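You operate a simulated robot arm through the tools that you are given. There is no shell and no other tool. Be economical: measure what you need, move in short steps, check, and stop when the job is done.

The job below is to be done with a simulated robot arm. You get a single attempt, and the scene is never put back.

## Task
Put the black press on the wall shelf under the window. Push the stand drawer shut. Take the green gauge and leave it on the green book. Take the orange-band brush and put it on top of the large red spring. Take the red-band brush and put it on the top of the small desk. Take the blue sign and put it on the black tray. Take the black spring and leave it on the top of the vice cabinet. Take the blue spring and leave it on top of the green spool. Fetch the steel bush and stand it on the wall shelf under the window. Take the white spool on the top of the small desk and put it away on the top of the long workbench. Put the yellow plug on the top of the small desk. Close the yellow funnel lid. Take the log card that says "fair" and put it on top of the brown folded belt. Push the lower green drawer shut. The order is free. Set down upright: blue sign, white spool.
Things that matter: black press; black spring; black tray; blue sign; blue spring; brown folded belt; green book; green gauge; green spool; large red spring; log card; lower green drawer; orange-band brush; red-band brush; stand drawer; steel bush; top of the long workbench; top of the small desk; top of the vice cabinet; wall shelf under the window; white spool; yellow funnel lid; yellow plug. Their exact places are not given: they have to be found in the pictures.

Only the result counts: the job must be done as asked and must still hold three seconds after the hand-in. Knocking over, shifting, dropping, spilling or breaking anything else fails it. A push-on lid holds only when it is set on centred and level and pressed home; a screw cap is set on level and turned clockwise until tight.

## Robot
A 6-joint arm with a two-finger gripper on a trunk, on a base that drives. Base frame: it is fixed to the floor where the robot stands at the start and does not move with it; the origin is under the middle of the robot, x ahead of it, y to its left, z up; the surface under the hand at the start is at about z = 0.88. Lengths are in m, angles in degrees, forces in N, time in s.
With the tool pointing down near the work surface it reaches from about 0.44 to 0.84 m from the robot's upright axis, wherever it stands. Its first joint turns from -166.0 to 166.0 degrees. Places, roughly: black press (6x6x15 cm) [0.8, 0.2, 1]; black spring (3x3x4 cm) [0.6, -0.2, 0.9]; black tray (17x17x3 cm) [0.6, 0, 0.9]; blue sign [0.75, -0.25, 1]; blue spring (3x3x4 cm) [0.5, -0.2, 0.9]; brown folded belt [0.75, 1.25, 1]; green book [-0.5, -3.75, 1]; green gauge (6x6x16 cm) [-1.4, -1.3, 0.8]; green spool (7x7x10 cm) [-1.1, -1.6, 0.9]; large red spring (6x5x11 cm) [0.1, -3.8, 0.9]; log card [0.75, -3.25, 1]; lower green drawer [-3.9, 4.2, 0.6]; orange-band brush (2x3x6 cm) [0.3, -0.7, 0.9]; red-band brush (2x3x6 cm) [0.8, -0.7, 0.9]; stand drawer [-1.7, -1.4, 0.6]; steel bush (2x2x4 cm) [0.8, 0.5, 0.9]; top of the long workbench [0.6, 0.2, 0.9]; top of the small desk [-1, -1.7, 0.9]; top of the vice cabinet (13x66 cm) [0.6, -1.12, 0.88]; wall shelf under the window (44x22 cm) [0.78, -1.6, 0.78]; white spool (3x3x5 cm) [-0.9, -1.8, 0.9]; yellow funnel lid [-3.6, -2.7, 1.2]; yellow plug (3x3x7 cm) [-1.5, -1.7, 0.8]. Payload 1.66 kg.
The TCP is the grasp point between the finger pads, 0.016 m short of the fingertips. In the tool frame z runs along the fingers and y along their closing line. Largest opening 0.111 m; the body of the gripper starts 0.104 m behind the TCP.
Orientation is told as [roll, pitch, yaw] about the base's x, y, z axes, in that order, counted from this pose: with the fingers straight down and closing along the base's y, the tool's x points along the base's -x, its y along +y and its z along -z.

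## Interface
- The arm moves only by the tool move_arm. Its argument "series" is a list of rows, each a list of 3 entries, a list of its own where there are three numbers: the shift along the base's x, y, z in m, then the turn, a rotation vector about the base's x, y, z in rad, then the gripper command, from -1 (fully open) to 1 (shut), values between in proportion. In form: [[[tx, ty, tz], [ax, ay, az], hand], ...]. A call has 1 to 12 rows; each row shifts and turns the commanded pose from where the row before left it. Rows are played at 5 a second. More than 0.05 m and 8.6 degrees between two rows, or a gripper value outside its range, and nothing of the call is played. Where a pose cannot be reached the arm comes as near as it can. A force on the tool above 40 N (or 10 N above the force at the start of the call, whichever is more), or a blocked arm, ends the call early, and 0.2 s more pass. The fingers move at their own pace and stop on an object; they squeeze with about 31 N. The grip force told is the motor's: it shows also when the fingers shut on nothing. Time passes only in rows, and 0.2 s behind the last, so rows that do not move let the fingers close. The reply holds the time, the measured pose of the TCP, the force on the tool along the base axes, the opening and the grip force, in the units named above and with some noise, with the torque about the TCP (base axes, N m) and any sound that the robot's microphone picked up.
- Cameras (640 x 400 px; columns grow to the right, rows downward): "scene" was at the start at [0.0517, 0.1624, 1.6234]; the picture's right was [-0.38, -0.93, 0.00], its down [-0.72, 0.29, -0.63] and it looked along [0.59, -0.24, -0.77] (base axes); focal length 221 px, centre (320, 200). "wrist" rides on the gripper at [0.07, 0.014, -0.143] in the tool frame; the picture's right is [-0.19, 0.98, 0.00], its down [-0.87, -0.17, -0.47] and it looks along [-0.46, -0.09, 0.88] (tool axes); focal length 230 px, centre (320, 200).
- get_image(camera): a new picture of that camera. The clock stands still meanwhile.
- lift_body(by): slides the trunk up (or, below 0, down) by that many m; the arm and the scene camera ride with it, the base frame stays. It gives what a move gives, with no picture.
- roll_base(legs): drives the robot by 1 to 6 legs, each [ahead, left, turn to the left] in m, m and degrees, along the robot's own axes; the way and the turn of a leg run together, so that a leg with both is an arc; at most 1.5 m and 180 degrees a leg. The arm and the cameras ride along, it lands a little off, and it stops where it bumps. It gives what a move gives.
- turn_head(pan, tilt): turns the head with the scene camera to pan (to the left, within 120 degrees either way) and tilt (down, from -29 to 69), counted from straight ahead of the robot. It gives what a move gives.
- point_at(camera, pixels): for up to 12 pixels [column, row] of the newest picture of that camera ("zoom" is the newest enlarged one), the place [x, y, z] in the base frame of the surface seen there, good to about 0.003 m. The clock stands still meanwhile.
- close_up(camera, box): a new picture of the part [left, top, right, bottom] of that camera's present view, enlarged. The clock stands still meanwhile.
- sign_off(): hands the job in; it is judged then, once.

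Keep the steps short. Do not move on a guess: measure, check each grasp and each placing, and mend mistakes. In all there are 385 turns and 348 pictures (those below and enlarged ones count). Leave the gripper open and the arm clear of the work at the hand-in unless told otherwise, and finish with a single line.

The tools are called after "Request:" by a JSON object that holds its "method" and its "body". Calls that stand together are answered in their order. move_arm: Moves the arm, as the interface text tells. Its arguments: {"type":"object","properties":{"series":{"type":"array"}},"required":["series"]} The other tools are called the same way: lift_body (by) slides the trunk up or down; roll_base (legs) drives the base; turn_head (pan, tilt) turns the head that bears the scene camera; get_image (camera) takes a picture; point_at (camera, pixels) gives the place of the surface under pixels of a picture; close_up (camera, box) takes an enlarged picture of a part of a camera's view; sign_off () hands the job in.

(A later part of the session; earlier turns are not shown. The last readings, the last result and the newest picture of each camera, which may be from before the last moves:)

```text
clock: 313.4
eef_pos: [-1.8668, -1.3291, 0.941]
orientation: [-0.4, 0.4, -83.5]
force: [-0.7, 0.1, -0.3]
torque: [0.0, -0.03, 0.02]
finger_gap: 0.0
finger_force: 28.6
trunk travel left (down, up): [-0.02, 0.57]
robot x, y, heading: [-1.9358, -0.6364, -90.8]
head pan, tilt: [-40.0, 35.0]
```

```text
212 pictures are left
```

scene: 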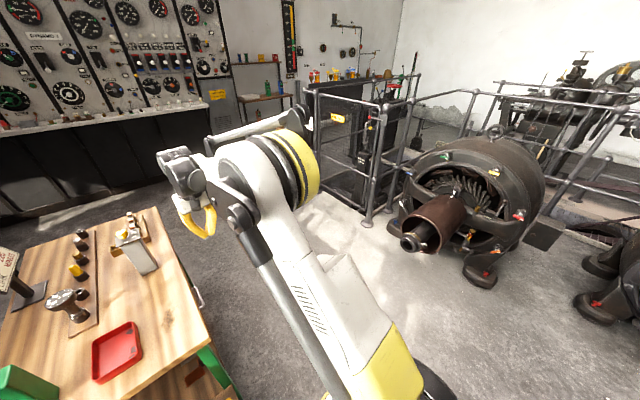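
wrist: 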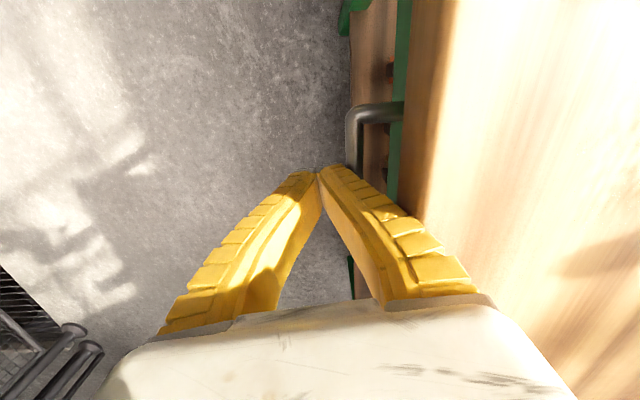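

Free floor on the −x side. Raise trunk, retract, drive round to (−2.3,−1.64) facing +x.

Request:
{"method": "lift_body", "body": {"by": 0.2}}

Request:
{"method": "move_arm", "body": {"series": [[[-0.01, 0.048, 0], [0, 0, 0], 0], [[-0.01, 0.048, 0], [0, 0, 0], 0], [[-0.01, 0.048, 0], [0, 0, 0], 0], [[-0.01, 0.048, 0], [0, 0, 0], 0], [[-0.01, 0.02, 0], [0, 0, 0], 0]]}}

Request:
{"method": "roll_base", "body": {"legs": [[0, -0.42, 0.5], [1.0, 0, 0], [0, 0, 90], [0.12, 0, 0]]}}

Request:
{"method": "get_image", "body": {"camera": "wrist"}}

Request:
{"method": "turn_head", "body": {"pan": 0, "tilt": 45}}

Request:
{"method": "get_image", "body": {"camera": "scene"}}

```text
clock: 315.5
eef_pos: [-1.8664, -1.328, 1.1412]
orientation: [-0.3, 0.4, -83.6]
force: [0.4, -0.1, -0.1]
torque: [-0.03, -0.01, 0.01]
finger_gap: 0.0001
finger_force: 28.2
trunk travel left (down, up): [-0.22, 0.37]
robot x, y, heading: [-1.9323, -0.6329, -90.7]
head pan, tilt: [-40.0, 35.0]
```

```text
clock: 316.7
eef_pos: [-1.9166, -1.1187, 1.1402]
orientation: [-0.4, 0.3, -83.7]
force: [-0.2, -0.1, -0.6]
torque: [0.0, -0.02, 0.05]
finger_gap: 0.0574
finger_force: 1.3
trunk travel left (down, up): [-0.22, 0.37]
robot x, y, heading: [-1.9387, -0.6368, -90.6]
head pan, tilt: [-40.0, 35.0]
```

```text
clock: 328.8
eef_pos: [-1.7534, -1.6012, 1.1414]
orientation: [-0.4, 0.4, 6.9]
force: [0.4, 0.3, -0.1]
torque: [-0.01, 0.05, 0.0]
finger_gap: 0.0574
finger_force: 1.1
trunk travel left (down, up): [-0.22, 0.37]
robot x, y, heading: [-2.2365, -1.6286, 0.0]
head pan, tilt: [-40.0, 35.0]
```

```text
211 pictures are left
```

wrist: 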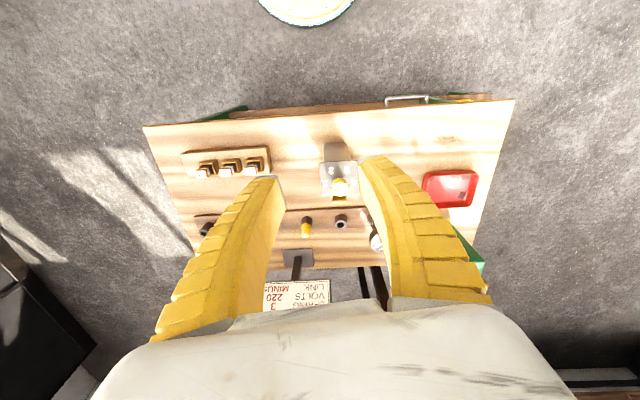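

```text
clock: 329.8
eef_pos: [-1.7535, -1.6019, 1.1413]
orientation: [-0.4, 0.4, 6.9]
force: [-0.8, -0.2, -0.9]
torque: [-0.04, 0.04, -0.03]
finger_gap: 0.0577
finger_force: 1.6
trunk travel left (down, up): [-0.22, 0.37]
robot x, y, heading: [-2.2372, -1.6294, 0.1]
head pan, tilt: [0.0, 45.0]
```

```text
210 pictures are left
```

scene: 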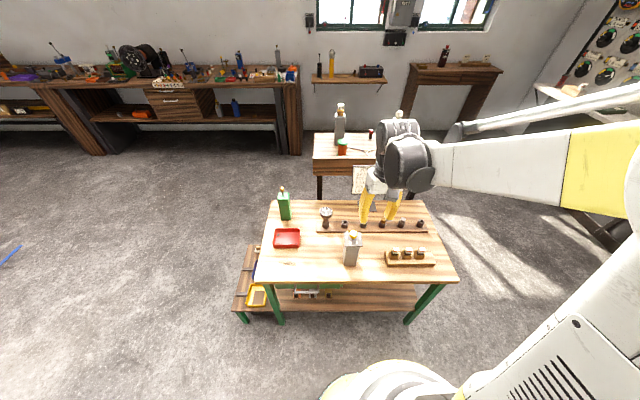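

Request:
{"method": "close_up", "body": {"camera": "wrist", "box": [250, 140, 410, 250]}}

Request:
{"method": "point_at", "body": {"camera": "wrist", "pixels": [[306, 232], [306, 222], [307, 235], [341, 220], [338, 185], [337, 200], [300, 256], [303, 282], [376, 240], [295, 240]]}}

```text
3.64 times, centred on (330, 195) of wrist
```

zoom: 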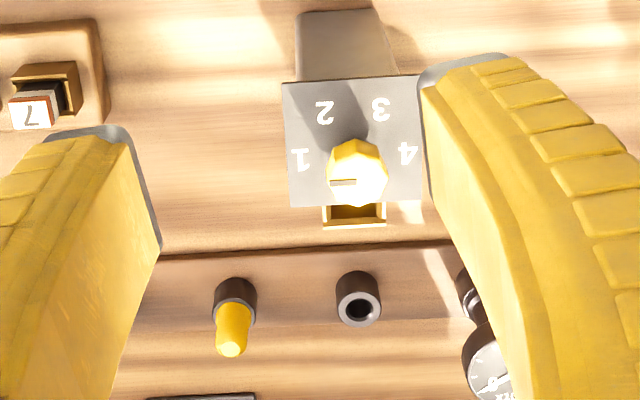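

```text
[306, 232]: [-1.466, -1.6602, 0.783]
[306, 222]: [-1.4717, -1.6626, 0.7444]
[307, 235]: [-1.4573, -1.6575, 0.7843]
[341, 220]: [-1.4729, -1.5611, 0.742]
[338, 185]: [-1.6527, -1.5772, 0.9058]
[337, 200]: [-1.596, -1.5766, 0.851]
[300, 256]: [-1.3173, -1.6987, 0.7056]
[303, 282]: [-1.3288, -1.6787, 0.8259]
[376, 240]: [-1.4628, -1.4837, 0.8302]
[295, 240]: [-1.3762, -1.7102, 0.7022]
```

Plug at (−1.460,−1.660), top 0.785. Drive 8 cm closer, then move above it.

Request:
{"method": "roll_base", "body": {"legs": [[0.08, 0, 0]]}}

Request:
{"method": "move_arm", "body": {"series": [[[0.045, -0.012, 0], [0, 0, -0.06], 0.1], [[0.045, -0.012, 0], [0, 0, -0.06], 0.1], [[0.045, -0.012, 0], [0, 0, 0], 0.1], [[0.045, -0.011, 0], [0, 0, 0], 0.1], [[0.037, -0.012, 0], [0, 0, 0], 0.1], [[0, 0, -0.05], [0, 0, 0], 0.1], [[0, 0, -0.05], [0, 0, 0], 0.1], [[0, 0, -0.05], [0, 0, 0], 0.1], [[0, 0, -0.05], [0, 0, 0], 0.1], [[0, 0, -0.05], [0, 0, 0], 0.1], [[0, 0, -0.04], [0, 0, 0], 0.1]]}}

Request:
{"method": "get_image", "body": {"camera": "wrist"}}

```text
clock: 330.9
eef_pos: [-1.6733, -1.6016, 1.1404]
orientation: [-0.4, 0.4, 6.8]
force: [0.5, 0.0, 1.0]
torque: [0.0, 0.05, -0.02]
finger_gap: 0.0576
finger_force: 1.2
trunk travel left (down, up): [-0.22, 0.37]
robot x, y, heading: [-2.1583, -1.6249, 0.1]
head pan, tilt: [0.0, 45.0]
```

```text
clock: 333.3
eef_pos: [-1.4574, -1.663, 0.8514]
orientation: [-0.5, 0.4, -0.1]
force: [0.6, 0.0, -0.5]
torque: [0.0, 0.0, -0.03]
finger_gap: 0.0522
finger_force: 1.3
trunk travel left (down, up): [-0.22, 0.37]
robot x, y, heading: [-2.1582, -1.6257, -0.0]
head pan, tilt: [0.0, 45.0]
```

```text
208 pictures are left
```

wrist: 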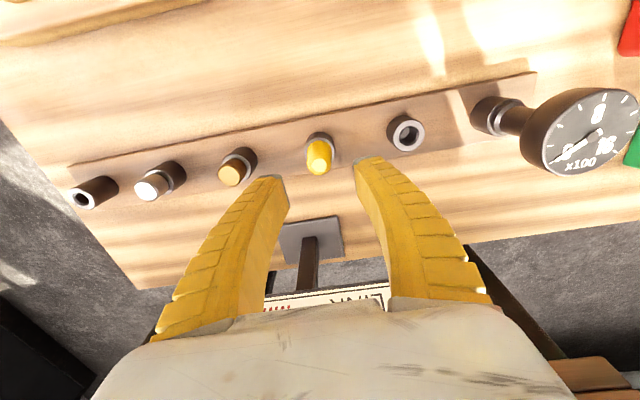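

Request:
{"method": "point_at", "body": {"camera": "wrist", "pixels": [[319, 160], [320, 145], [318, 168], [295, 300], [375, 293], [330, 292]]}}

Request:
{"method": "close_up", "body": {"camera": "scene", "box": [300, 90, 460, 260]}}

```text
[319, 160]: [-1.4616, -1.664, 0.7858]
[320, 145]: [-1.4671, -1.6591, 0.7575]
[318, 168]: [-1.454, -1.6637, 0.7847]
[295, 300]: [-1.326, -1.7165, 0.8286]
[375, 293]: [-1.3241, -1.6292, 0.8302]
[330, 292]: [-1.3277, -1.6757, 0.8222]
```

```text
2.35 times, centred on (380, 175) of scene
```

zoom: 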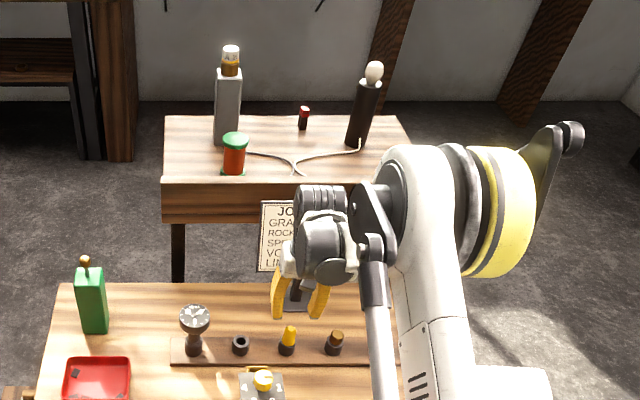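

Request:
{"method": "move_arm", "body": {"series": [[[-0.002, 0, -0.04], [0, 0, 0], 0.2], [[0, 0, -0.04], [0, 0, 0], 0.2], [[0, 0, 0], [0, 0, 0], 0.2]]}}

Request:
{"method": "get_image", "body": {"camera": "wrist"}}

```text
clock: 334.1
eef_pos: [-1.4584, -1.662, 0.7718]
orientation: [-0.4, 0.4, 0.0]
force: [-0.3, -0.2, -0.2]
torque: [-0.01, -0.01, 0.01]
finger_gap: 0.0467
finger_force: 1.3
trunk travel left (down, up): [-0.22, 0.37]
robot x, y, heading: [-2.156, -1.6269, 0.0]
head pan, tilt: [0.0, 45.0]
```

```text
206 pictures are left
```

wrist: 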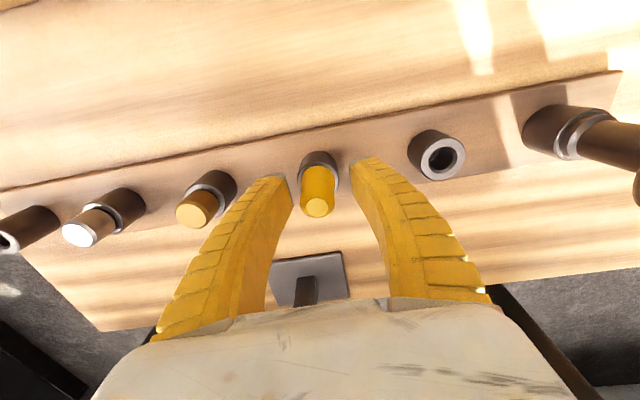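

Request:
{"method": "move_arm", "body": {"series": [[[-0.001, -0.001, 0], [0, 0, 0], 0.6], [[0, 0, 0], [0, 0, 0], 1], [[0, 0, 0], [0, 0, 0], 1], [[0, 0, 0.015], [0, 0, 0], 1], [[0, 0, 0.02], [0, 0, 0], 1], [[0, 0, 0.03], [0, 0, 0], 1], [[0, 0, 0.05], [0, 0, 0], 1], [[0, 0, 0.05], [0, 0, 0], 1], [[0, 0, 0.05], [0, 0, 0], 1], [[0, 0, 0.05], [0, 0, 0], 1]]}}

Request:
{"method": "get_image", "body": {"camera": "wrist"}}

```text
clock: 336.3
eef_pos: [-1.4625, -1.6596, 1.0383]
orientation: [-0.4, 0.3, 0.0]
force: [-0.2, 0.7, -1.1]
torque: [-0.05, -0.01, -0.03]
finger_gap: 0.0173
finger_force: 30.8
trunk travel left (down, up): [-0.22, 0.37]
robot x, y, heading: [-2.1593, -1.625, -0.3]
head pan, tilt: [0.0, 45.0]
```

```text
205 pictures are left
```

wrist: 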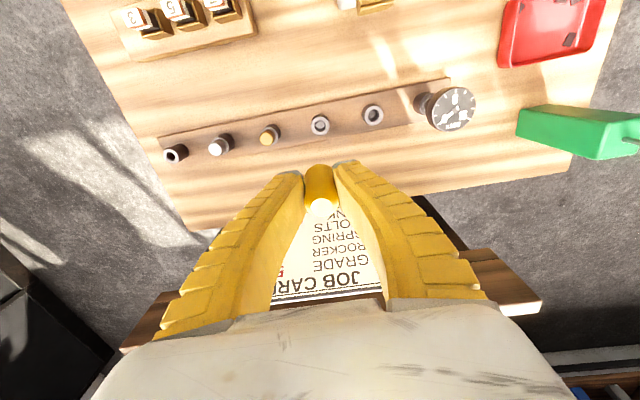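

Plug is out. Raise, retract, and drive round to the front of the desk.

Request:
{"method": "move_arm", "body": {"series": [[[-0.01, 0, 0.045], [0, 0, 0], 1], [[-0.01, 0, 0.045], [0, 0, 0], 1], [[-0.03, 0, 0.035], [0, 0, 0], 1], [[-0.045, 0, 0.02], [0, 0, 0], 1], [[-0.045, 0.01, 0.01], [0, 0, 0], 1], [[-0.045, 0.01, 0], [0, 0, 0], 1], [[-0.045, 0, 0], [0, 0, 0], 1]]}}

Request:
{"method": "roll_base", "body": {"legs": [[-0.1, 0, 0], [0, 1.15, 0], [1.5, 0, 0], [0.55, 0, 0]]}}

```text
clock: 337.9
eef_pos: [-1.6927, -1.6428, 1.1899]
orientation: [-0.4, 0.4, 0.0]
force: [-0.5, -0.1, -1.3]
torque: [0.01, -0.04, 0.0]
finger_gap: 0.017
finger_force: 30.9
trunk travel left (down, up): [-0.22, 0.37]
robot x, y, heading: [-2.1586, -1.6264, 0.1]
head pan, tilt: [0.0, 45.0]
```

```text
clock: 354.4
eef_pos: [0.2441, -0.5014, 1.1889]
orientation: [-0.4, 0.4, -1.5]
force: [0.4, -0.4, 0.2]
torque: [0.0, 0.02, -0.01]
finger_gap: 0.0158
finger_force: 31.3
trunk travel left (down, up): [-0.22, 0.37]
robot x, y, heading: [-0.2231, -0.4727, -1.6]
head pan, tilt: [0.0, 45.0]
```

Request:
{"method": "roll_base", "body": {"legs": [[0, -1.2, 1.6], [0, 0, 180]]}}

Request:
{"method": "get_image", "body": {"camera": "wrist"}}

Request:
{"method": "get_image", "body": {"camera": "scene"}}

```text
clock: 367.6
eef_pos: [-0.713, -1.6182, 1.1882]
orientation: [-0.3, 0.5, 178.0]
force: [0.2, 0.3, -0.3]
torque: [-0.01, 0.05, 0.0]
finger_gap: 0.0157
finger_force: 30.9
trunk travel left (down, up): [-0.22, 0.37]
robot x, y, heading: [-0.251, -1.6479, 178.0]
head pan, tilt: [0.0, 45.0]
```

```text
204 pictures are left
```

wrist: 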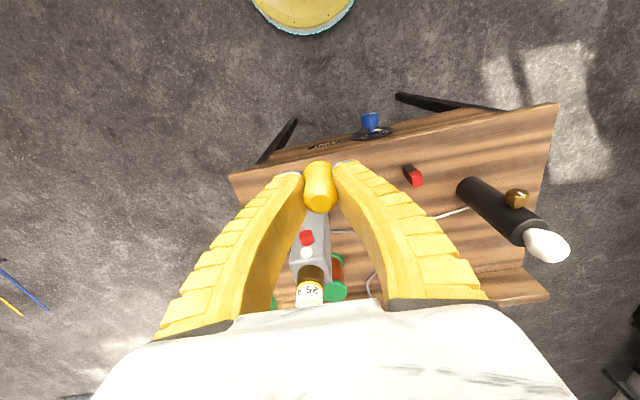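

```text
203 pictures are left
```

scene: 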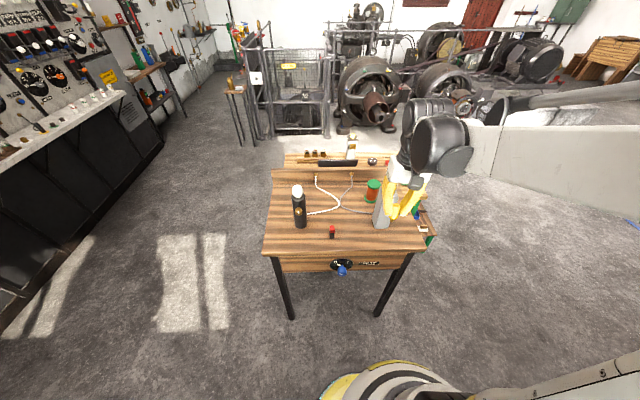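

Request:
{"method": "move_arm", "body": {"series": [[[0, -0.04, 0], [0, 0, 0], 1], [[-0.02, -0.023, 0], [0, 0, 0], 1], [[-0.04, 0, 0], [0, 0, 0], 1], [[-0.04, 0, 0], [0, 0, 0], 1], [[-0.027, 0, 0], [0, 0, 0], 1], [[0, 0, -0.05], [0, 0, 0], 1], [[0, 0, -0.05], [0, 0, 0], 1], [[0, 0, -0.05], [0, 0, 0], 1], [[0, 0, -0.04], [0, 0, 0], 1], [[0, 0, 0], [0, 0, 0], 1]]}}

Request:
{"method": "get_image", "body": {"camera": "wrist"}}

Request:
{"method": "close_up", "body": {"camera": "scene", "box": [270, 150, 430, 260]}}

```text
clock: 369.8
eef_pos: [-0.8411, -1.6809, 0.9968]
orientation: [-0.3, 0.4, 178.1]
force: [0.9, -0.1, -0.6]
torque: [-0.06, 0.02, 0.0]
finger_gap: 0.0155
finger_force: 31.1
trunk travel left (down, up): [-0.22, 0.37]
robot x, y, heading: [-0.2465, -1.6484, 178.2]
head pan, tilt: [0.0, 45.0]
```

```text
202 pictures are left
```

wrist: 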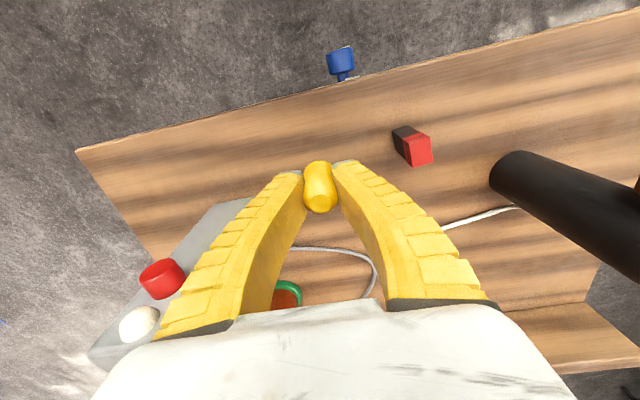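

```text
3.64 times, centred on (350, 205) of scene
```

zoom: 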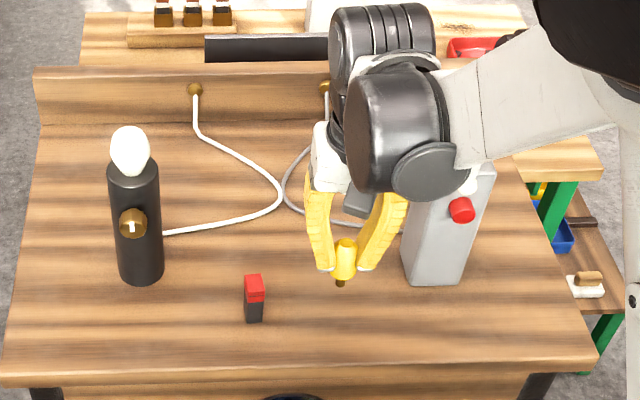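

Request:
{"method": "close_up", "body": {"camera": "scene", "box": [335, 200, 385, 240]}}

```text
10.00 times, centred on (360, 220) of scene
```

zoom: 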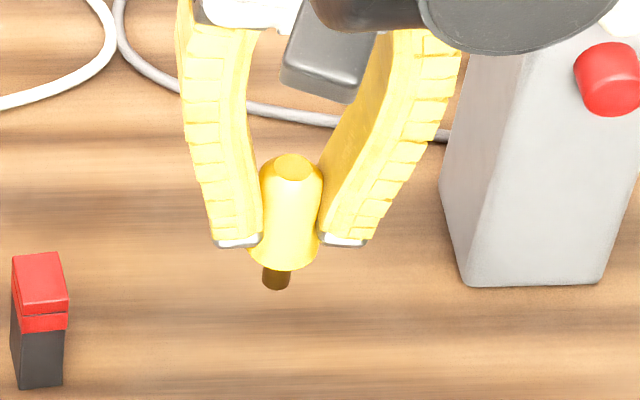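

The plug has a thin pin beneath and would not stand safely; I'll lay it down. Raise, back the base 0.2 m for room, then tilt the tool forward.

Request:
{"method": "move_arm", "body": {"series": [[[0, 0, 0.045], [0, 0, 0], 1], [[0, 0, 0.045], [0, 0, 0], 1]]}}

Request:
{"method": "roll_base", "body": {"legs": [[-0.2, 0, 1.8]]}}

Request:
{"method": "move_arm", "body": {"series": [[[0, 0, 0], [0, 0.1396, 0], 1], [[0, 0, 0], [0, 0.1396, 0], 1], [[0, 0, 0], [0, 0.1396, 0], 1], [[0, 0, 0], [0, 0.1396, 0], 1], [[0, 0, 0], [0, 0.1396, 0], 1], [[0, 0, 0], [0, 0.1396, 0], 1], [[0, 0, 0], [0, 0.1396, 0], 1], [[0, 0, 0], [0, 0.1396, 0], 1], [[0, 0, 0], [0, 0.1396, 0], 1], [[0, 0, 0], [0, 0.1396, 0], 1]]}}

Request:
{"method": "get_image", "body": {"camera": "scene"}}

Request:
{"method": "get_image", "body": {"camera": "wrist"}}

```text
clock: 370.4
eef_pos: [-0.8395, -1.6813, 1.0878]
orientation: [-0.4, 0.3, 178.1]
force: [0.7, 0.5, -0.4]
torque: [-0.01, 0.04, 0.01]
finger_gap: 0.0155
finger_force: 30.8
trunk travel left (down, up): [-0.22, 0.37]
robot x, y, heading: [-0.2482, -1.6484, 178.1]
head pan, tilt: [0.0, 45.0]
```

```text
clock: 372.0
eef_pos: [-0.6439, -1.7033, 1.089]
orientation: [-0.5, 0.2, 179.9]
force: [1.1, 0.1, -1.2]
torque: [0.04, 0.05, -0.02]
finger_gap: 0.0153
finger_force: 31.2
trunk travel left (down, up): [-0.22, 0.37]
robot x, y, heading: [-0.0561, -1.6551, 179.9]
head pan, tilt: [0.0, 45.0]
```

```text
clock: 374.2
eef_pos: [-0.6865, -1.7108, 1.1686]
orientation: [0.4, -79.6, 179.3]
force: [0.8, -0.4, -1.1]
torque: [0.02, -0.03, -0.01]
finger_gap: 0.0154
finger_force: 31.2
out of reach, approached as far as the arm can: row 8, 9, 10
trunk travel left (down, up): [-0.22, 0.37]
robot x, y, heading: [-0.0532, -1.6538, 180.1]
head pan, tilt: [0.0, 45.0]
```

```text
199 pictures are left
```

scene: 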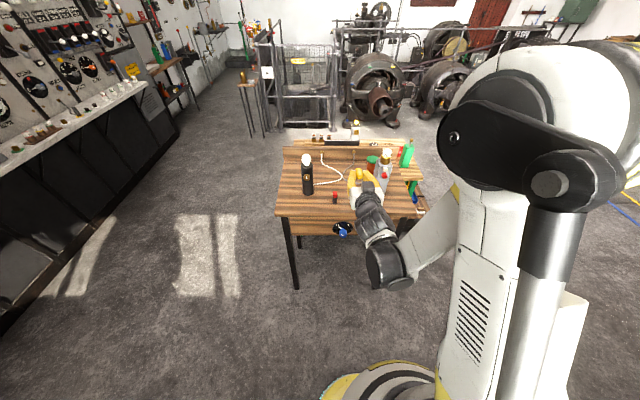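

```text
198 pictures are left
```

wrist: 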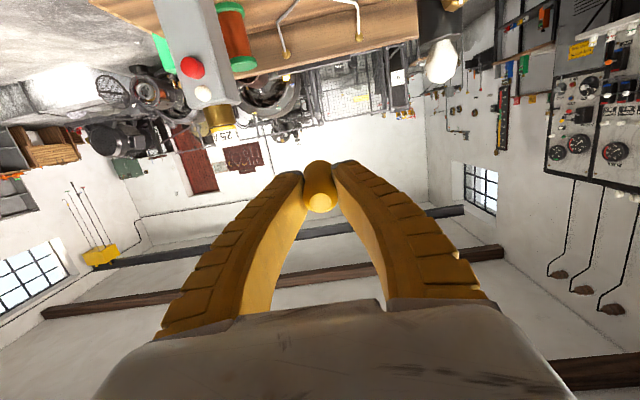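

Request:
{"method": "move_arm", "body": {"series": [[[-0.042, 0.008, -0.02], [0, 0, 0], 1], [[-0.042, 0.008, -0.02], [0, 0, 0], 1], [[-0.042, 0.008, -0.02], [0, 0, 0], 1], [[-0.038, 0.006, -0.02], [0, 0, 0], 1], [[0, 0, -0.045], [0, 0, 0], 1], [[0, 0, -0.045], [0, 0, 0], 1], [[0, 0, -0.045], [0, 0, 0], 1], [[0, 0, -0.02], [0, 0, 0], 1], [[0, 0, 0], [0, 0, 0], 1]]}}

Request:
{"method": "get_image", "body": {"camera": "wrist"}}

Request:
{"method": "close_up", "body": {"camera": "scene", "box": [280, 140, 420, 250]}}

```text
clock: 376.2
eef_pos: [-0.8697, -1.681, 0.9399]
orientation: [0.2, -79.6, 179.3]
force: [-0.2, 0.2, -0.2]
torque: [-0.03, 0.01, -0.01]
finger_gap: 0.0155
finger_force: 30.8
out of reach, approached as far as the arm can: row 7, 8
trunk travel left (down, up): [-0.22, 0.37]
robot x, y, heading: [-0.0496, -1.6524, 179.5]
head pan, tilt: [0.0, 45.0]
```

```text
197 pictures are left
```

wrist: 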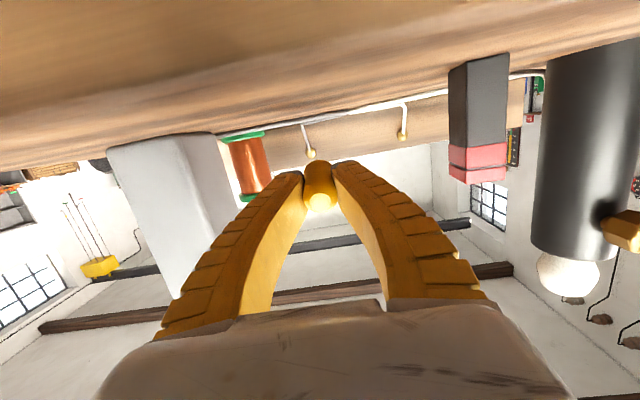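

```text
3.64 times, centred on (350, 195) of scene
```

zoom: 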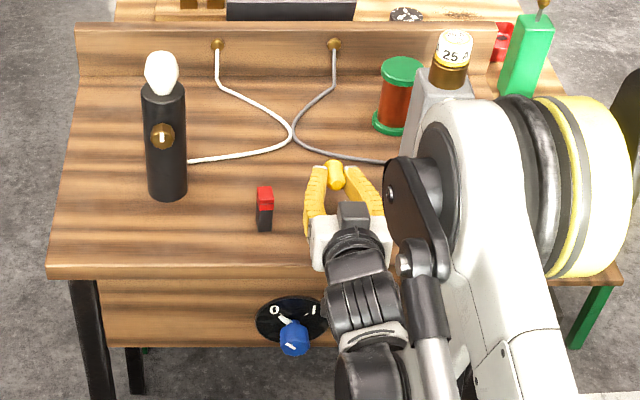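

Shift 3 cm toward the front edge for camera clearance, then lower with the trunk.

Request:
{"method": "move_arm", "body": {"series": [[[0.03, 0, 0], [0, 0, 0], 1], [[0, 0, 0], [0, 0, 0], 1]]}}

Request:
{"method": "lift_body", "body": {"by": -0.025}}

Request:
{"method": "get_image", "body": {"camera": "wrist"}}

Request:
{"method": "close_up", "body": {"camera": "scene", "box": [320, 170, 400, 230]}}

```text
clock: 376.8
eef_pos: [-0.8679, -1.6818, 0.943]
orientation: [0.2, -79.6, 179.3]
force: [-0.4, 0.8, -1.0]
torque: [-0.01, 0.02, -0.01]
finger_gap: 0.0154
finger_force: 30.7
out of reach, approached as far as the arm can: row 1
trunk travel left (down, up): [-0.22, 0.37]
robot x, y, heading: [-0.0538, -1.6541, 179.8]
head pan, tilt: [0.0, 45.0]
```

```text
clock: 377.5
eef_pos: [-0.8675, -1.6837, 0.9198]
orientation: [0.3, -79.6, 179.4]
force: [-0.7, 0.7, 0.1]
torque: [0.01, 0.0, -0.03]
finger_gap: 0.0154
finger_force: 31.2
trunk travel left (down, up): [-0.195, 0.395]
robot x, y, heading: [-0.0552, -1.6495, 179.7]
head pan, tilt: [0.0, 45.0]
```

```text
195 pictures are left
```

wrist: 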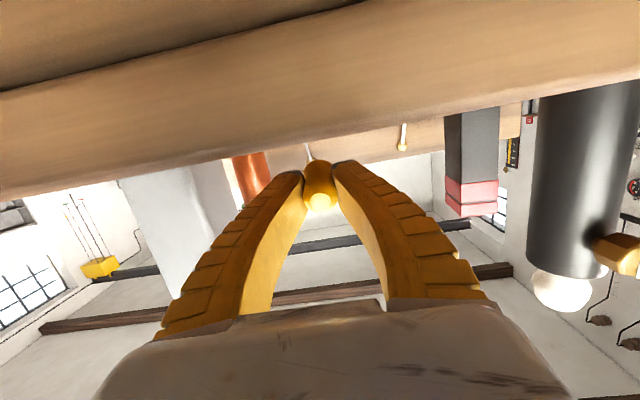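

```text
6.67 times, centred on (360, 200) of scene
```

zoom: 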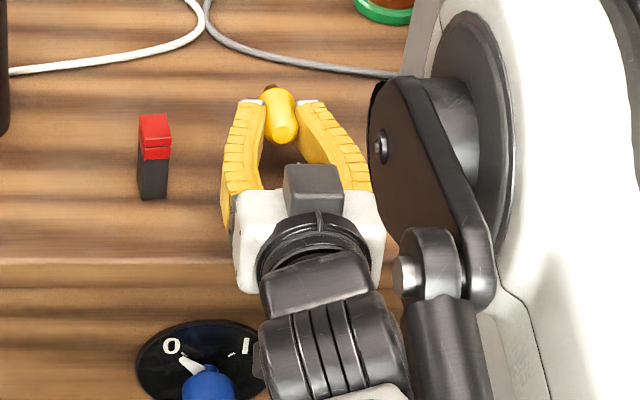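

Request:
{"method": "lift_body", "body": {"by": -0.012}}

Request:
{"method": "lift_body", "body": {"by": -0.005}}

Request:
{"method": "get_image", "body": {"camera": "wrist"}}

```text
clock: 378.1
eef_pos: [-0.8681, -1.683, 0.9066]
orientation: [0.2, -79.6, 179.3]
force: [-0.1, 0.5, -0.1]
torque: [-0.03, -0.02, -0.03]
finger_gap: 0.0156
finger_force: 31.0
trunk travel left (down, up): [-0.183, 0.407]
robot x, y, heading: [-0.056, -1.652, 180.0]
head pan, tilt: [0.0, 45.0]
```

```text
clock: 378.7
eef_pos: [-0.8689, -1.6827, 0.9022]
orientation: [0.2, -79.6, 179.3]
force: [-0.2, 0.0, -0.9]
torque: [0.01, -0.02, -0.02]
finger_gap: 0.0155
finger_force: 30.9
trunk travel left (down, up): [-0.178, 0.412]
robot x, y, heading: [-0.0536, -1.6537, 179.6]
head pan, tilt: [0.0, 45.0]
```

```text
193 pictures are left
```

wrist: 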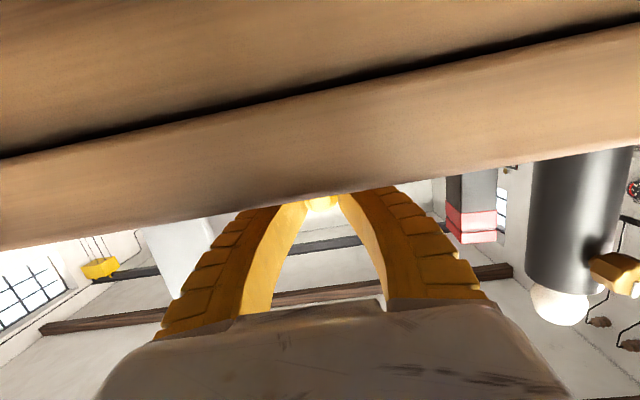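

Release gently, opening only slightly so the fingers guard the plug.

Request:
{"method": "lift_body", "body": {"by": -0.003}}

Request:
{"method": "move_arm", "body": {"series": [[[0, 0, 0], [0, 0, 0], 0.65], [[0, 0, 0], [0, 0, 0], 0.55], [[0, 0, 0], [0, 0, 0], 0.5], [[0, 0, 0], [0, 0, 0], 0.45], [[0, 0, 0], [0, 0, 0], 0.45]]}}

Request:
{"method": "close_up", "body": {"camera": "scene", "box": [320, 170, 400, 230]}}

```text
clock: 379.2
eef_pos: [-0.8692, -1.6828, 0.8994]
orientation: [0.2, -79.5, 179.3]
force: [0.4, -0.2, 0.2]
torque: [0.02, 0.02, 0.0]
finger_gap: 0.0153
finger_force: 31.7
trunk travel left (down, up): [-0.175, 0.415]
robot x, y, heading: [-0.0534, -1.6523, 180.0]
head pan, tilt: [0.0, 45.0]
```

```text
clock: 380.4
eef_pos: [-0.8686, -1.6825, 0.8985]
orientation: [0.3, -79.5, 179.3]
force: [-0.9, 0.6, -0.1]
torque: [0.01, -0.01, 0.02]
finger_gap: 0.0331
finger_force: 1.9
trunk travel left (down, up): [-0.175, 0.415]
robot x, y, heading: [-0.0584, -1.6509, 179.9]
head pan, tilt: [0.0, 45.0]
```

```text
6.67 times, centred on (360, 200) of scene
```

zoom: 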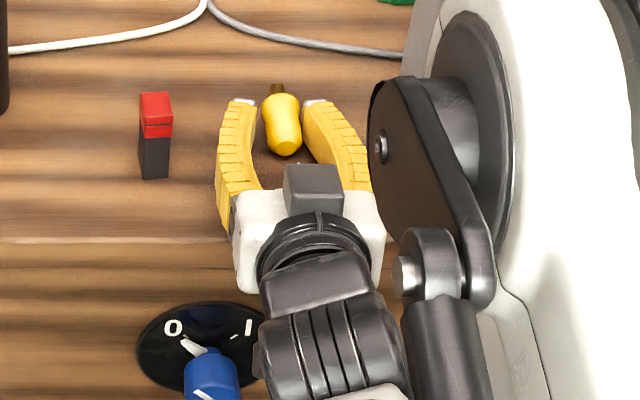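

Plug lies quietly. Lift the trunk straight up, then back away.

Request:
{"method": "lift_body", "body": {"by": 0.195}}

Request:
{"method": "roll_base", "body": {"legs": [[-0.15, 0, 0]]}}

Request:
{"method": "get_image", "body": {"camera": "scene"}}

```text
clock: 382.5
eef_pos: [-0.8684, -1.6811, 1.0948]
orientation: [0.2, -79.6, 179.3]
force: [-0.1, -0.1, -0.8]
torque: [0.0, 0.0, -0.01]
finger_gap: 0.0333
finger_force: 1.4
trunk travel left (down, up): [-0.37, 0.22]
robot x, y, heading: [-0.0581, -1.6528, 179.5]
head pan, tilt: [0.0, 45.0]
```

```text
clock: 383.9
eef_pos: [-0.7185, -1.6826, 1.0947]
orientation: [0.2, -79.7, 179.3]
force: [0.0, -0.1, 0.2]
torque: [0.0, -0.03, -0.02]
finger_gap: 0.033
finger_force: 1.8
trunk travel left (down, up): [-0.37, 0.22]
robot x, y, heading: [0.0969, -1.6527, 179.6]
head pan, tilt: [0.0, 45.0]
```

```text
191 pictures are left
```

scene: 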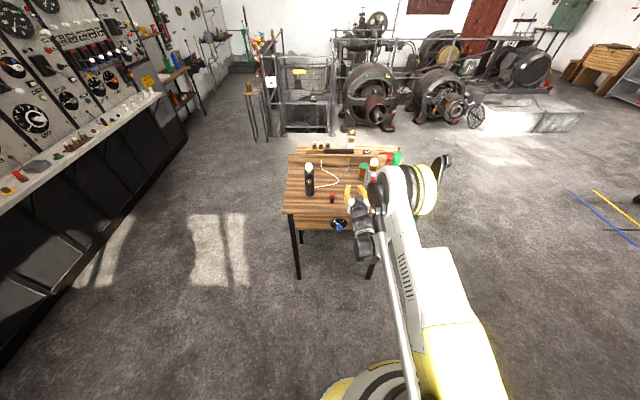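

Untilt the tool.

Request:
{"method": "move_arm", "body": {"series": [[[0, 0, 0.01], [0, -0.1396, 0], 0], [[0, 0, 0.01], [0, -0.1396, 0], 0], [[0, 0, 0.01], [0, -0.1396, 0], 0], [[0, 0, 0], [0, -0.1396, 0], 0], [[0, 0, 0], [0, -0.1396, 0], 0], [[0.02, 0, 0], [0, -0.1396, 0], 0], [[0.03, 0, 0], [0, -0.1396, 0], 0], [[0.03, 0, 0], [0, -0.1396, 0], 0], [[0.03, 0, 0], [0, -0.1396, 0], 0], [[0.03, 0, 0], [0, -0.1396, 0], 0]]}}

Request:
{"method": "close_up", "body": {"camera": "scene", "box": [280, 140, 420, 230]}}

```text
clock: 386.1
eef_pos: [-0.5789, -1.6837, 1.1244]
orientation: [-0.5, 0.4, 180.0]
force: [-0.1, 0.6, 0.4]
torque: [-0.02, 0.0, 0.02]
finger_gap: 0.0576
finger_force: 1.1
trunk travel left (down, up): [-0.37, 0.22]
robot x, y, heading: [0.1003, -1.6541, 179.6]
head pan, tilt: [0.0, 45.0]
```

```text
4.44 times, centred on (350, 185) of scene
```

zoom: 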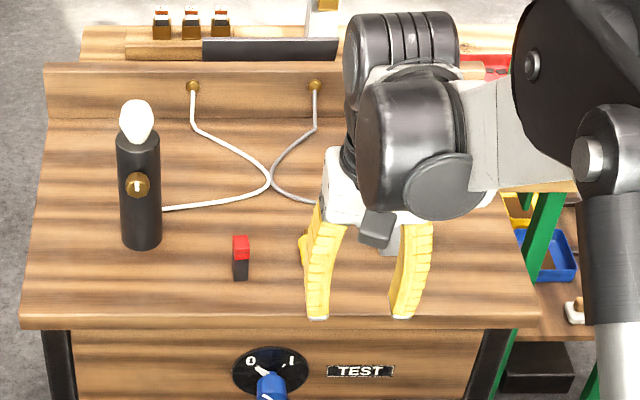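

Plug fine. Next the blue spring: retract, turn to the bench, drive to y ≈ −0.15.

Request:
{"method": "move_arm", "body": {"series": [[[0.045, 0, 0.02], [0, 0, 0], 0], [[0.045, 0, 0.02], [0, 0, 0], 0], [[0.045, 0, 0.02], [0, 0, 0], 0], [[0.045, 0, 0.02], [0, 0, 0], 0]]}}

Request:
{"method": "roll_base", "body": {"legs": [[0.3, 0, 0], [0, 0, 180], [0, 0.75, 0], [0, 0.75, 0]]}}

```text
clock: 387.1
eef_pos: [-0.3965, -1.6822, 1.2071]
orientation: [-0.5, 0.4, 179.9]
force: [-0.2, 0.2, 0.4]
torque: [0.02, 0.06, 0.01]
finger_gap: 0.0577
finger_force: 2.0
trunk travel left (down, up): [-0.37, 0.22]
robot x, y, heading: [0.0955, -1.6527, 179.7]
head pan, tilt: [0.0, 45.0]
```

```text
clock: 404.0
eef_pos: [0.1706, -0.0898, 1.2054]
orientation: [-0.5, 0.4, 4.2]
force: [0.4, 0.3, -0.3]
torque: [-0.01, -0.01, 0.01]
finger_gap: 0.0577
finger_force: 1.0
trunk travel left (down, up): [-0.37, 0.22]
robot x, y, heading: [-0.3202, -0.1545, 4.0]
head pan, tilt: [0.0, 45.0]
```

Request:
{"method": "roll_base", "body": {"legs": [[0.2, 0, -4.0]]}}

Request:
{"method": "lift_body", "body": {"by": -0.15}}

Request:
{"method": "get_image", "body": {"camera": "wrist"}}

```text
clock: 405.6
eef_pos: [0.3808, -0.1183, 1.2048]
orientation: [-0.4, 0.4, 0.2]
force: [1.2, -0.1, -1.0]
torque: [0.02, 0.06, -0.02]
finger_gap: 0.0576
finger_force: 1.5
trunk travel left (down, up): [-0.37, 0.22]
robot x, y, heading: [-0.1146, -0.1488, -0.1]
head pan, tilt: [0.0, 45.0]
```

```text
clock: 407.4
eef_pos: [0.3784, -0.1189, 1.0554]
orientation: [-0.5, 0.3, 0.2]
force: [0.0, 0.0, -0.4]
torque: [-0.02, 0.03, -0.02]
finger_gap: 0.0574
finger_force: 1.7
trunk travel left (down, up): [-0.22, 0.37]
robot x, y, heading: [-0.1113, -0.1536, 0.0]
head pan, tilt: [0.0, 45.0]
```

```text
189 pictures are left
```

wrist: 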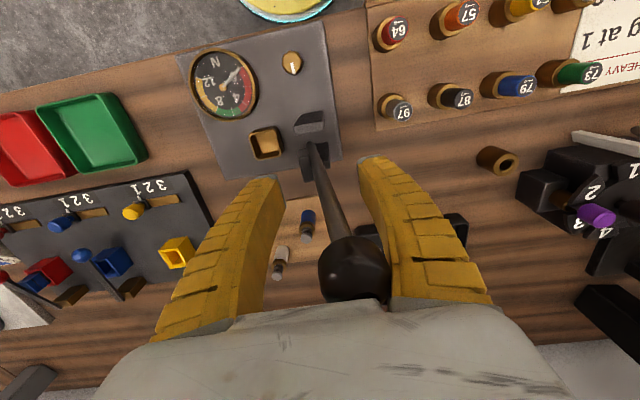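

The dashboard lever's ball is just below the gripper; raise straight up at once.

Request:
{"method": "move_arm", "body": {"series": [[[0, 0, 0.045], [0, 0, 0], 0], [[0, 0, 0.045], [0, 0, 0], 0], [[0, 0, 0.045], [0, 0, 0], 0], [[0, 0, 0.045], [0, 0, 0], 0]]}}

Request:
{"method": "get_image", "body": {"camera": "wrist"}}

```text
clock: 408.4
eef_pos: [0.3762, -0.1185, 1.2351]
orientation: [-0.5, 0.5, 0.2]
force: [0.0, -0.9, -0.4]
torque: [-0.01, -0.01, 0.0]
finger_gap: 0.0574
finger_force: 1.1
trunk travel left (down, up): [-0.22, 0.37]
robot x, y, heading: [-0.1098, -0.1518, 0.2]
head pan, tilt: [0.0, 45.0]
```

```text
188 pictures are left
```

wrist: 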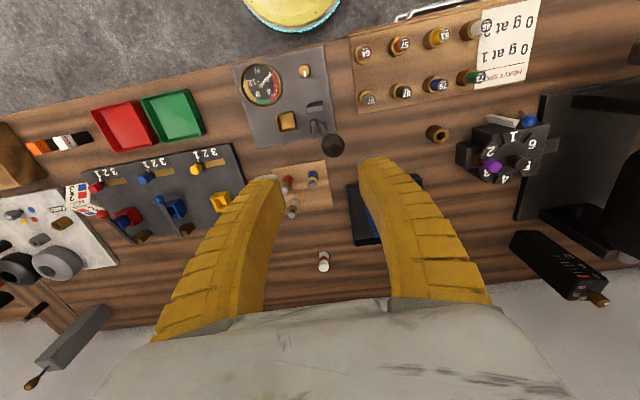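

Request:
{"method": "point_at", "body": {"camera": "wrist", "pixels": [[333, 145], [320, 125], [312, 185], [312, 178], [287, 178], [292, 212], [325, 110]]}}

Request:
{"method": "close_up", "body": {"camera": "wrist", "box": [270, 100, 370, 225]}}

```text
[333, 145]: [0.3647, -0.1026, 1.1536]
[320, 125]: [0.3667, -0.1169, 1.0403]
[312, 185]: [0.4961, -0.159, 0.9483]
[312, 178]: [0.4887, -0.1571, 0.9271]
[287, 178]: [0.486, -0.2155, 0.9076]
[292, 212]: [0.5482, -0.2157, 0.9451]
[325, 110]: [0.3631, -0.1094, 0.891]
```

```text
3.20 times, centred on (320, 162) of wrist
```

zoom: 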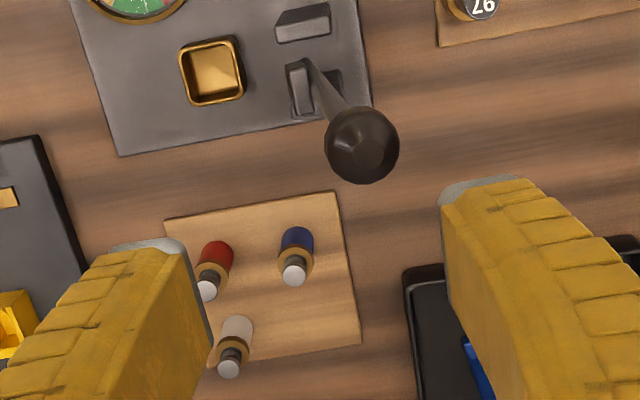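

Lever ball reaches z 1.16 at (0.365,−0.10). I'll come at the blue spring (0.496,−0.159) diagonally from the right so the forearm doesn't cross it.

Request:
{"method": "roll_base", "body": {"legs": [[0, -0.36, 0]]}}

Request:
{"method": "move_arm", "body": {"series": [[[0.02, 0.04, 0], [0, 0, 0.131], 0.25], [[0.02, 0.04, 0], [0, 0, 0.131], 0.25], [[0.02, 0.04, 0], [0, 0, 0.131], 0.25], [[0.02, 0.04, 0], [0, 0, 0.131], 0.25], [[0.02, 0.04, 0], [0, 0, 0], 0.25], [[0.01, 0.04, 0], [0, 0, 0], 0.25], [[0, 0, 0], [0, 0, 0], 0.25]]}}

Request:
{"method": "get_image", "body": {"camera": "wrist"}}

```text
clock: 410.7
eef_pos: [0.3769, -0.4798, 1.2352]
orientation: [-0.4, 0.4, 0.2]
force: [0.4, -0.2, -0.5]
torque: [0.0, 0.0, 0.07]
finger_gap: 0.0577
finger_force: 1.2
trunk travel left (down, up): [-0.22, 0.37]
robot x, y, heading: [-0.1143, -0.5085, -0.1]
head pan, tilt: [0.0, 45.0]
```

```text
clock: 412.3
eef_pos: [0.4847, -0.2385, 1.2347]
orientation: [-0.5, 0.4, 30.2]
force: [-0.3, -0.6, 0.1]
torque: [0.02, -0.02, -0.02]
finger_gap: 0.0441
finger_force: 1.5
trunk travel left (down, up): [-0.22, 0.37]
robot x, y, heading: [-0.1137, -0.5132, 0.2]
head pan, tilt: [0.0, 45.0]
```

```text
186 pictures are left
```

wrist: 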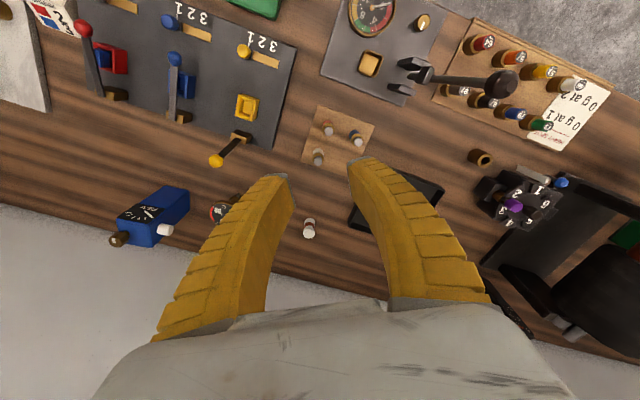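

Request:
{"method": "move_arm", "body": {"series": [[[0.005, 0.04, 0], [0, 0, 0], 0.25], [[0.006, 0.039, 0], [0, 0, 0], 0.25], [[0, 0, -0.05], [0, 0, 0], 0.25], [[0, 0, -0.05], [0, 0, 0], 0.25], [[0, 0, -0.05], [0, 0, 0], 0.25], [[0, 0, -0.05], [0, 0, 0], 0.25], [[0, 0, -0.04], [0, 0, 0], 0.25], [[0, 0, 0], [0, 0, 0], 0.25]]}}

Request:
{"method": "get_image", "body": {"camera": "wrist"}}

Request:
{"method": "get_image", "body": {"camera": "scene"}}

```text
clock: 414.1
eef_pos: [0.4957, -0.1598, 0.9963]
orientation: [-0.5, 0.4, 30.2]
force: [-0.8, 0.5, -0.2]
torque: [0.0, -0.02, 0.0]
finger_gap: 0.0439
finger_force: 2.0
trunk travel left (down, up): [-0.22, 0.37]
robot x, y, heading: [-0.1121, -0.5112, 0.1]
head pan, tilt: [0.0, 45.0]
```

```text
185 pictures are left
```

wrist: 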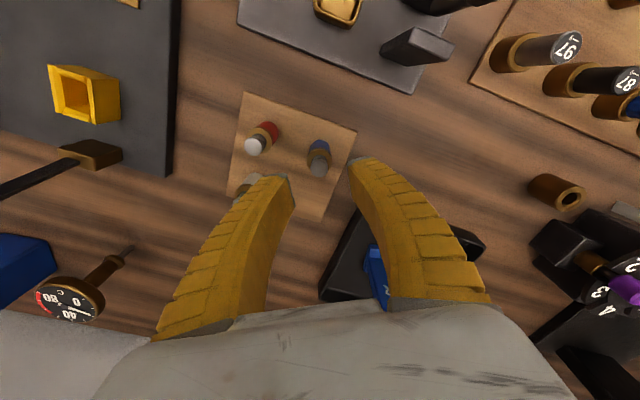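

```text
184 pictures are left
```

scene: 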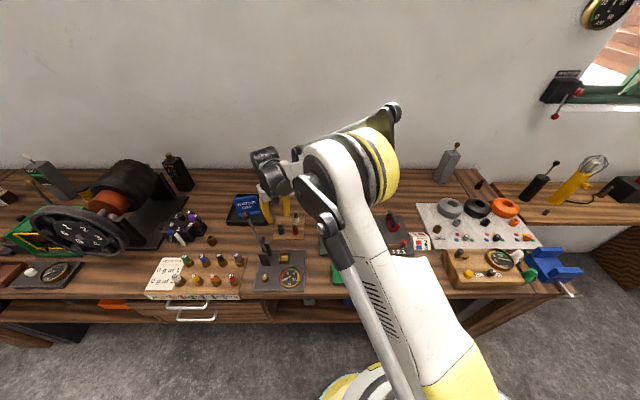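

Turn the tool 15° more so the finger passes between the red and white springs, and narrow the opening.

Request:
{"method": "move_arm", "body": {"series": [[[0, 0, 0], [0, 0, 0.13], 0.33], [[0, 0, 0], [0, 0, 0.13], 0.33], [[0, 0, -0.025], [0, 0, 0], 0.33], [[0, 0, 0], [0, 0, 0], 0.33]]}}

Request:
{"method": "get_image", "body": {"camera": "wrist"}}

Request:
{"method": "point_at", "body": {"camera": "wrist", "pixels": [[320, 170]]}}

```text
clock: 415.1
eef_pos: [0.4956, -0.1581, 0.9693]
orientation: [-0.5, 0.4, 45.1]
force: [-0.2, -0.3, -0.1]
torque: [0.05, -0.02, 0.04]
finger_gap: 0.04
finger_force: 2.1
trunk travel left (down, up): [-0.22, 0.37]
robot x, y, heading: [-0.118, -0.513, -0.1]
head pan, tilt: [0.0, 45.0]
```

```text
183 pictures are left
```

wrist: 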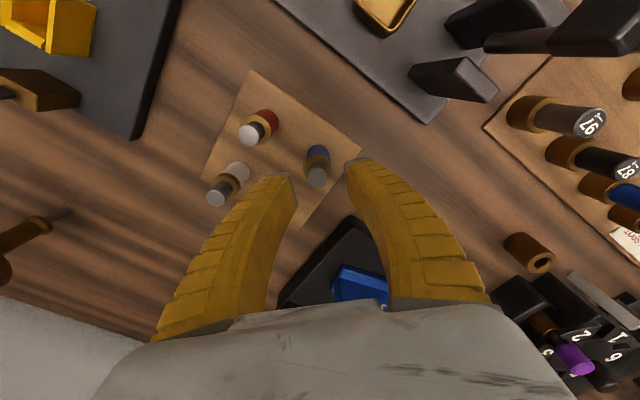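

```text
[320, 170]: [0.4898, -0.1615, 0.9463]
```

Request:
{"method": "point_at", "body": {"camera": "wrist", "pixels": [[317, 177], [309, 178], [326, 176]]}}

Request:
{"method": "move_arm", "body": {"series": [[[0, 0, -0.025], [0, 0, 0], 0.33], [[0, 0, -0.022], [0, 0, 0], 0.33], [[0, 0, 0], [0, 0, 0], 0.33]]}}

Request:
{"method": "get_image", "body": {"camera": "wrist"}}

```text
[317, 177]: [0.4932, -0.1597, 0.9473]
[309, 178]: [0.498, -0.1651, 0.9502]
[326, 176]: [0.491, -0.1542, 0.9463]
```

```text
clock: 415.9
eef_pos: [0.4973, -0.1589, 0.9239]
orientation: [-0.4, 0.5, 45.1]
force: [0.3, -0.7, -0.5]
torque: [0.0, -0.01, -0.02]
finger_gap: 0.0396
finger_force: 1.9
trunk travel left (down, up): [-0.22, 0.37]
robot x, y, heading: [-0.11, -0.5074, -0.2]
head pan, tilt: [0.0, 45.0]
```

```text
182 pictures are left
```

wrist: 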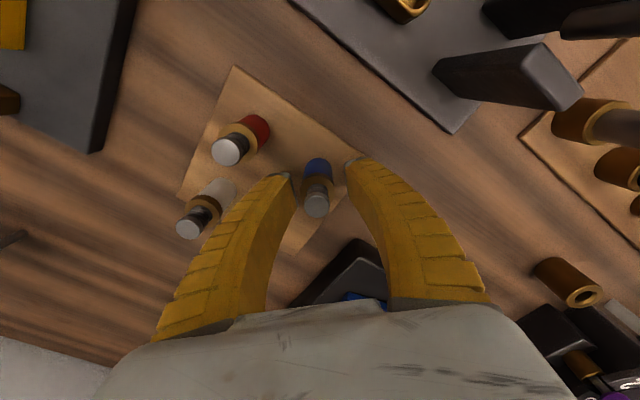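

Request:
{"method": "move_arm", "body": {"series": [[[-0.002, -0.001, 0], [0, 0, 0], 0.7], [[0, 0, 0], [0, 0, 0], 1], [[0, 0, 0], [0, 0, 0], 1], [[0, 0, 0.02], [0, 0, 0], 1], [[0, 0, 0.045], [0, 0, 0], 1], [[0, 0, 0.05], [0, 0, 0], 1], [[0, 0, 0.05], [0, 0, 0], 1], [[0, 0, 0.05], [0, 0, 0], 1], [[0, 0, 0.05], [0, 0, 0], 1], [[0, 0, 0.05], [0, 0, 0], 1]]}}

Request:
{"method": "get_image", "body": {"camera": "wrist"}}

```text
clock: 418.1
eef_pos: [0.4935, -0.1594, 1.2386]
orientation: [-0.6, 0.4, 45.1]
force: [0.0, 0.1, 0.5]
torque: [0.0, 0.0, 0.0]
finger_gap: 0.0132
finger_force: 31.4
trunk travel left (down, up): [-0.22, 0.37]
robot x, y, heading: [-0.1107, -0.509, 0.1]
head pan, tilt: [0.0, 45.0]
```

```text
181 pictures are left
```

wrist: 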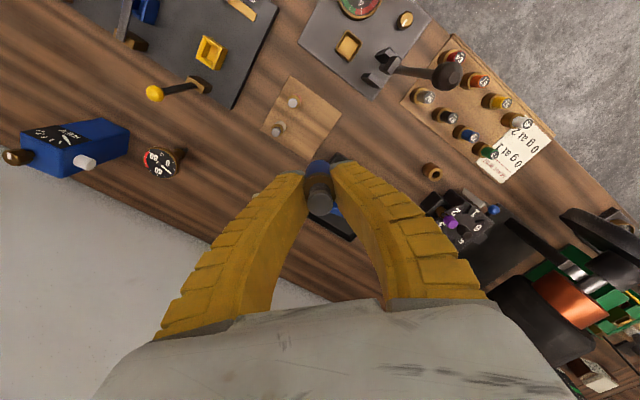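

Blue spring held. Retract with yaw back to 0.

Request:
{"method": "move_arm", "body": {"series": [[[0, -0.04, 0], [0, 0, -0.131], 1], [[0, -0.045, 0], [0, 0, -0.131], 1], [[0, -0.045, 0], [0, 0, -0.131], 1], [[-0.02, -0.045, 0], [0, 0, -0.131], 1], [[-0.025, -0.04, 0], [0, 0, -0.131], 1], [[-0.03, -0.038, 0], [0, 0, -0.131], 1], [[-0.03, -0.038, 0], [0, 0, 0], 1], [[-0.03, -0.038, 0], [0, 0, 0], 1]]}}

Request:
{"method": "roll_base", "body": {"legs": [[-0.15, 0, 0], [0, -1.1, 0], [0, 0, 180]]}}

Request:
{"method": "get_image", "body": {"camera": "wrist"}}

```text
clock: 419.9
eef_pos: [0.359, -0.4921, 1.2381]
orientation: [-0.4, 0.3, 0.0]
force: [0.1, 0.5, -0.1]
torque: [-0.01, -0.03, 0.02]
finger_gap: 0.0131
finger_force: 31.3
trunk travel left (down, up): [-0.22, 0.37]
robot x, y, heading: [-0.1123, -0.5123, -0.0]
head pan, tilt: [0.0, 45.0]
```

```text
clock: 433.9
eef_pos: [-0.736, -1.6327, 1.2383]
orientation: [-0.6, 0.5, -175.3]
force: [-1.0, 0.3, 0.2]
torque: [-0.02, -0.04, 0.0]
finger_gap: 0.0127
finger_force: 31.1
trunk travel left (down, up): [-0.22, 0.37]
robot x, y, heading: [-0.2648, -1.5792, -175.3]
head pan, tilt: [0.0, 45.0]
```

```text
180 pictures are left
```

wrist: 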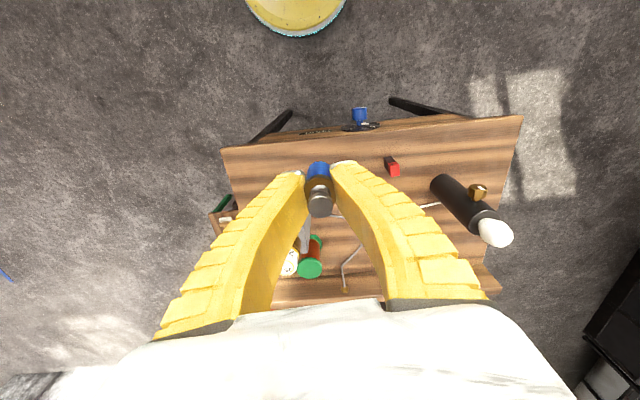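

Request:
{"method": "roll_base", "body": {"legs": [[0.1, 0, -4.7]]}}

Request:
{"method": "get_image", "body": {"camera": "wrist"}}

Request:
{"method": "get_image", "body": {"camera": "scene"}}

```text
clock: 435.0
eef_pos: [-0.8407, -1.5981, 1.2372]
orientation: [-0.4, 0.5, 179.9]
force: [-0.1, 0.4, -1.5]
torque: [0.02, -0.09, 0.0]
finger_gap: 0.0126
finger_force: 31.3
trunk travel left (down, up): [-0.22, 0.37]
robot x, y, heading: [-0.3663, -1.575, 179.9]
head pan, tilt: [0.0, 45.0]
```

```text
179 pictures are left
```

wrist: 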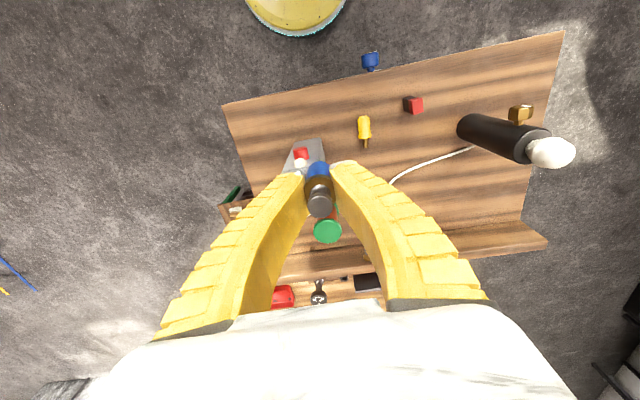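

```text
178 pictures are left
```

scene: 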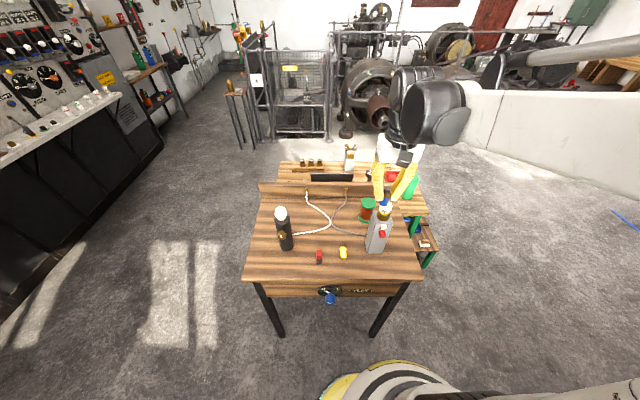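

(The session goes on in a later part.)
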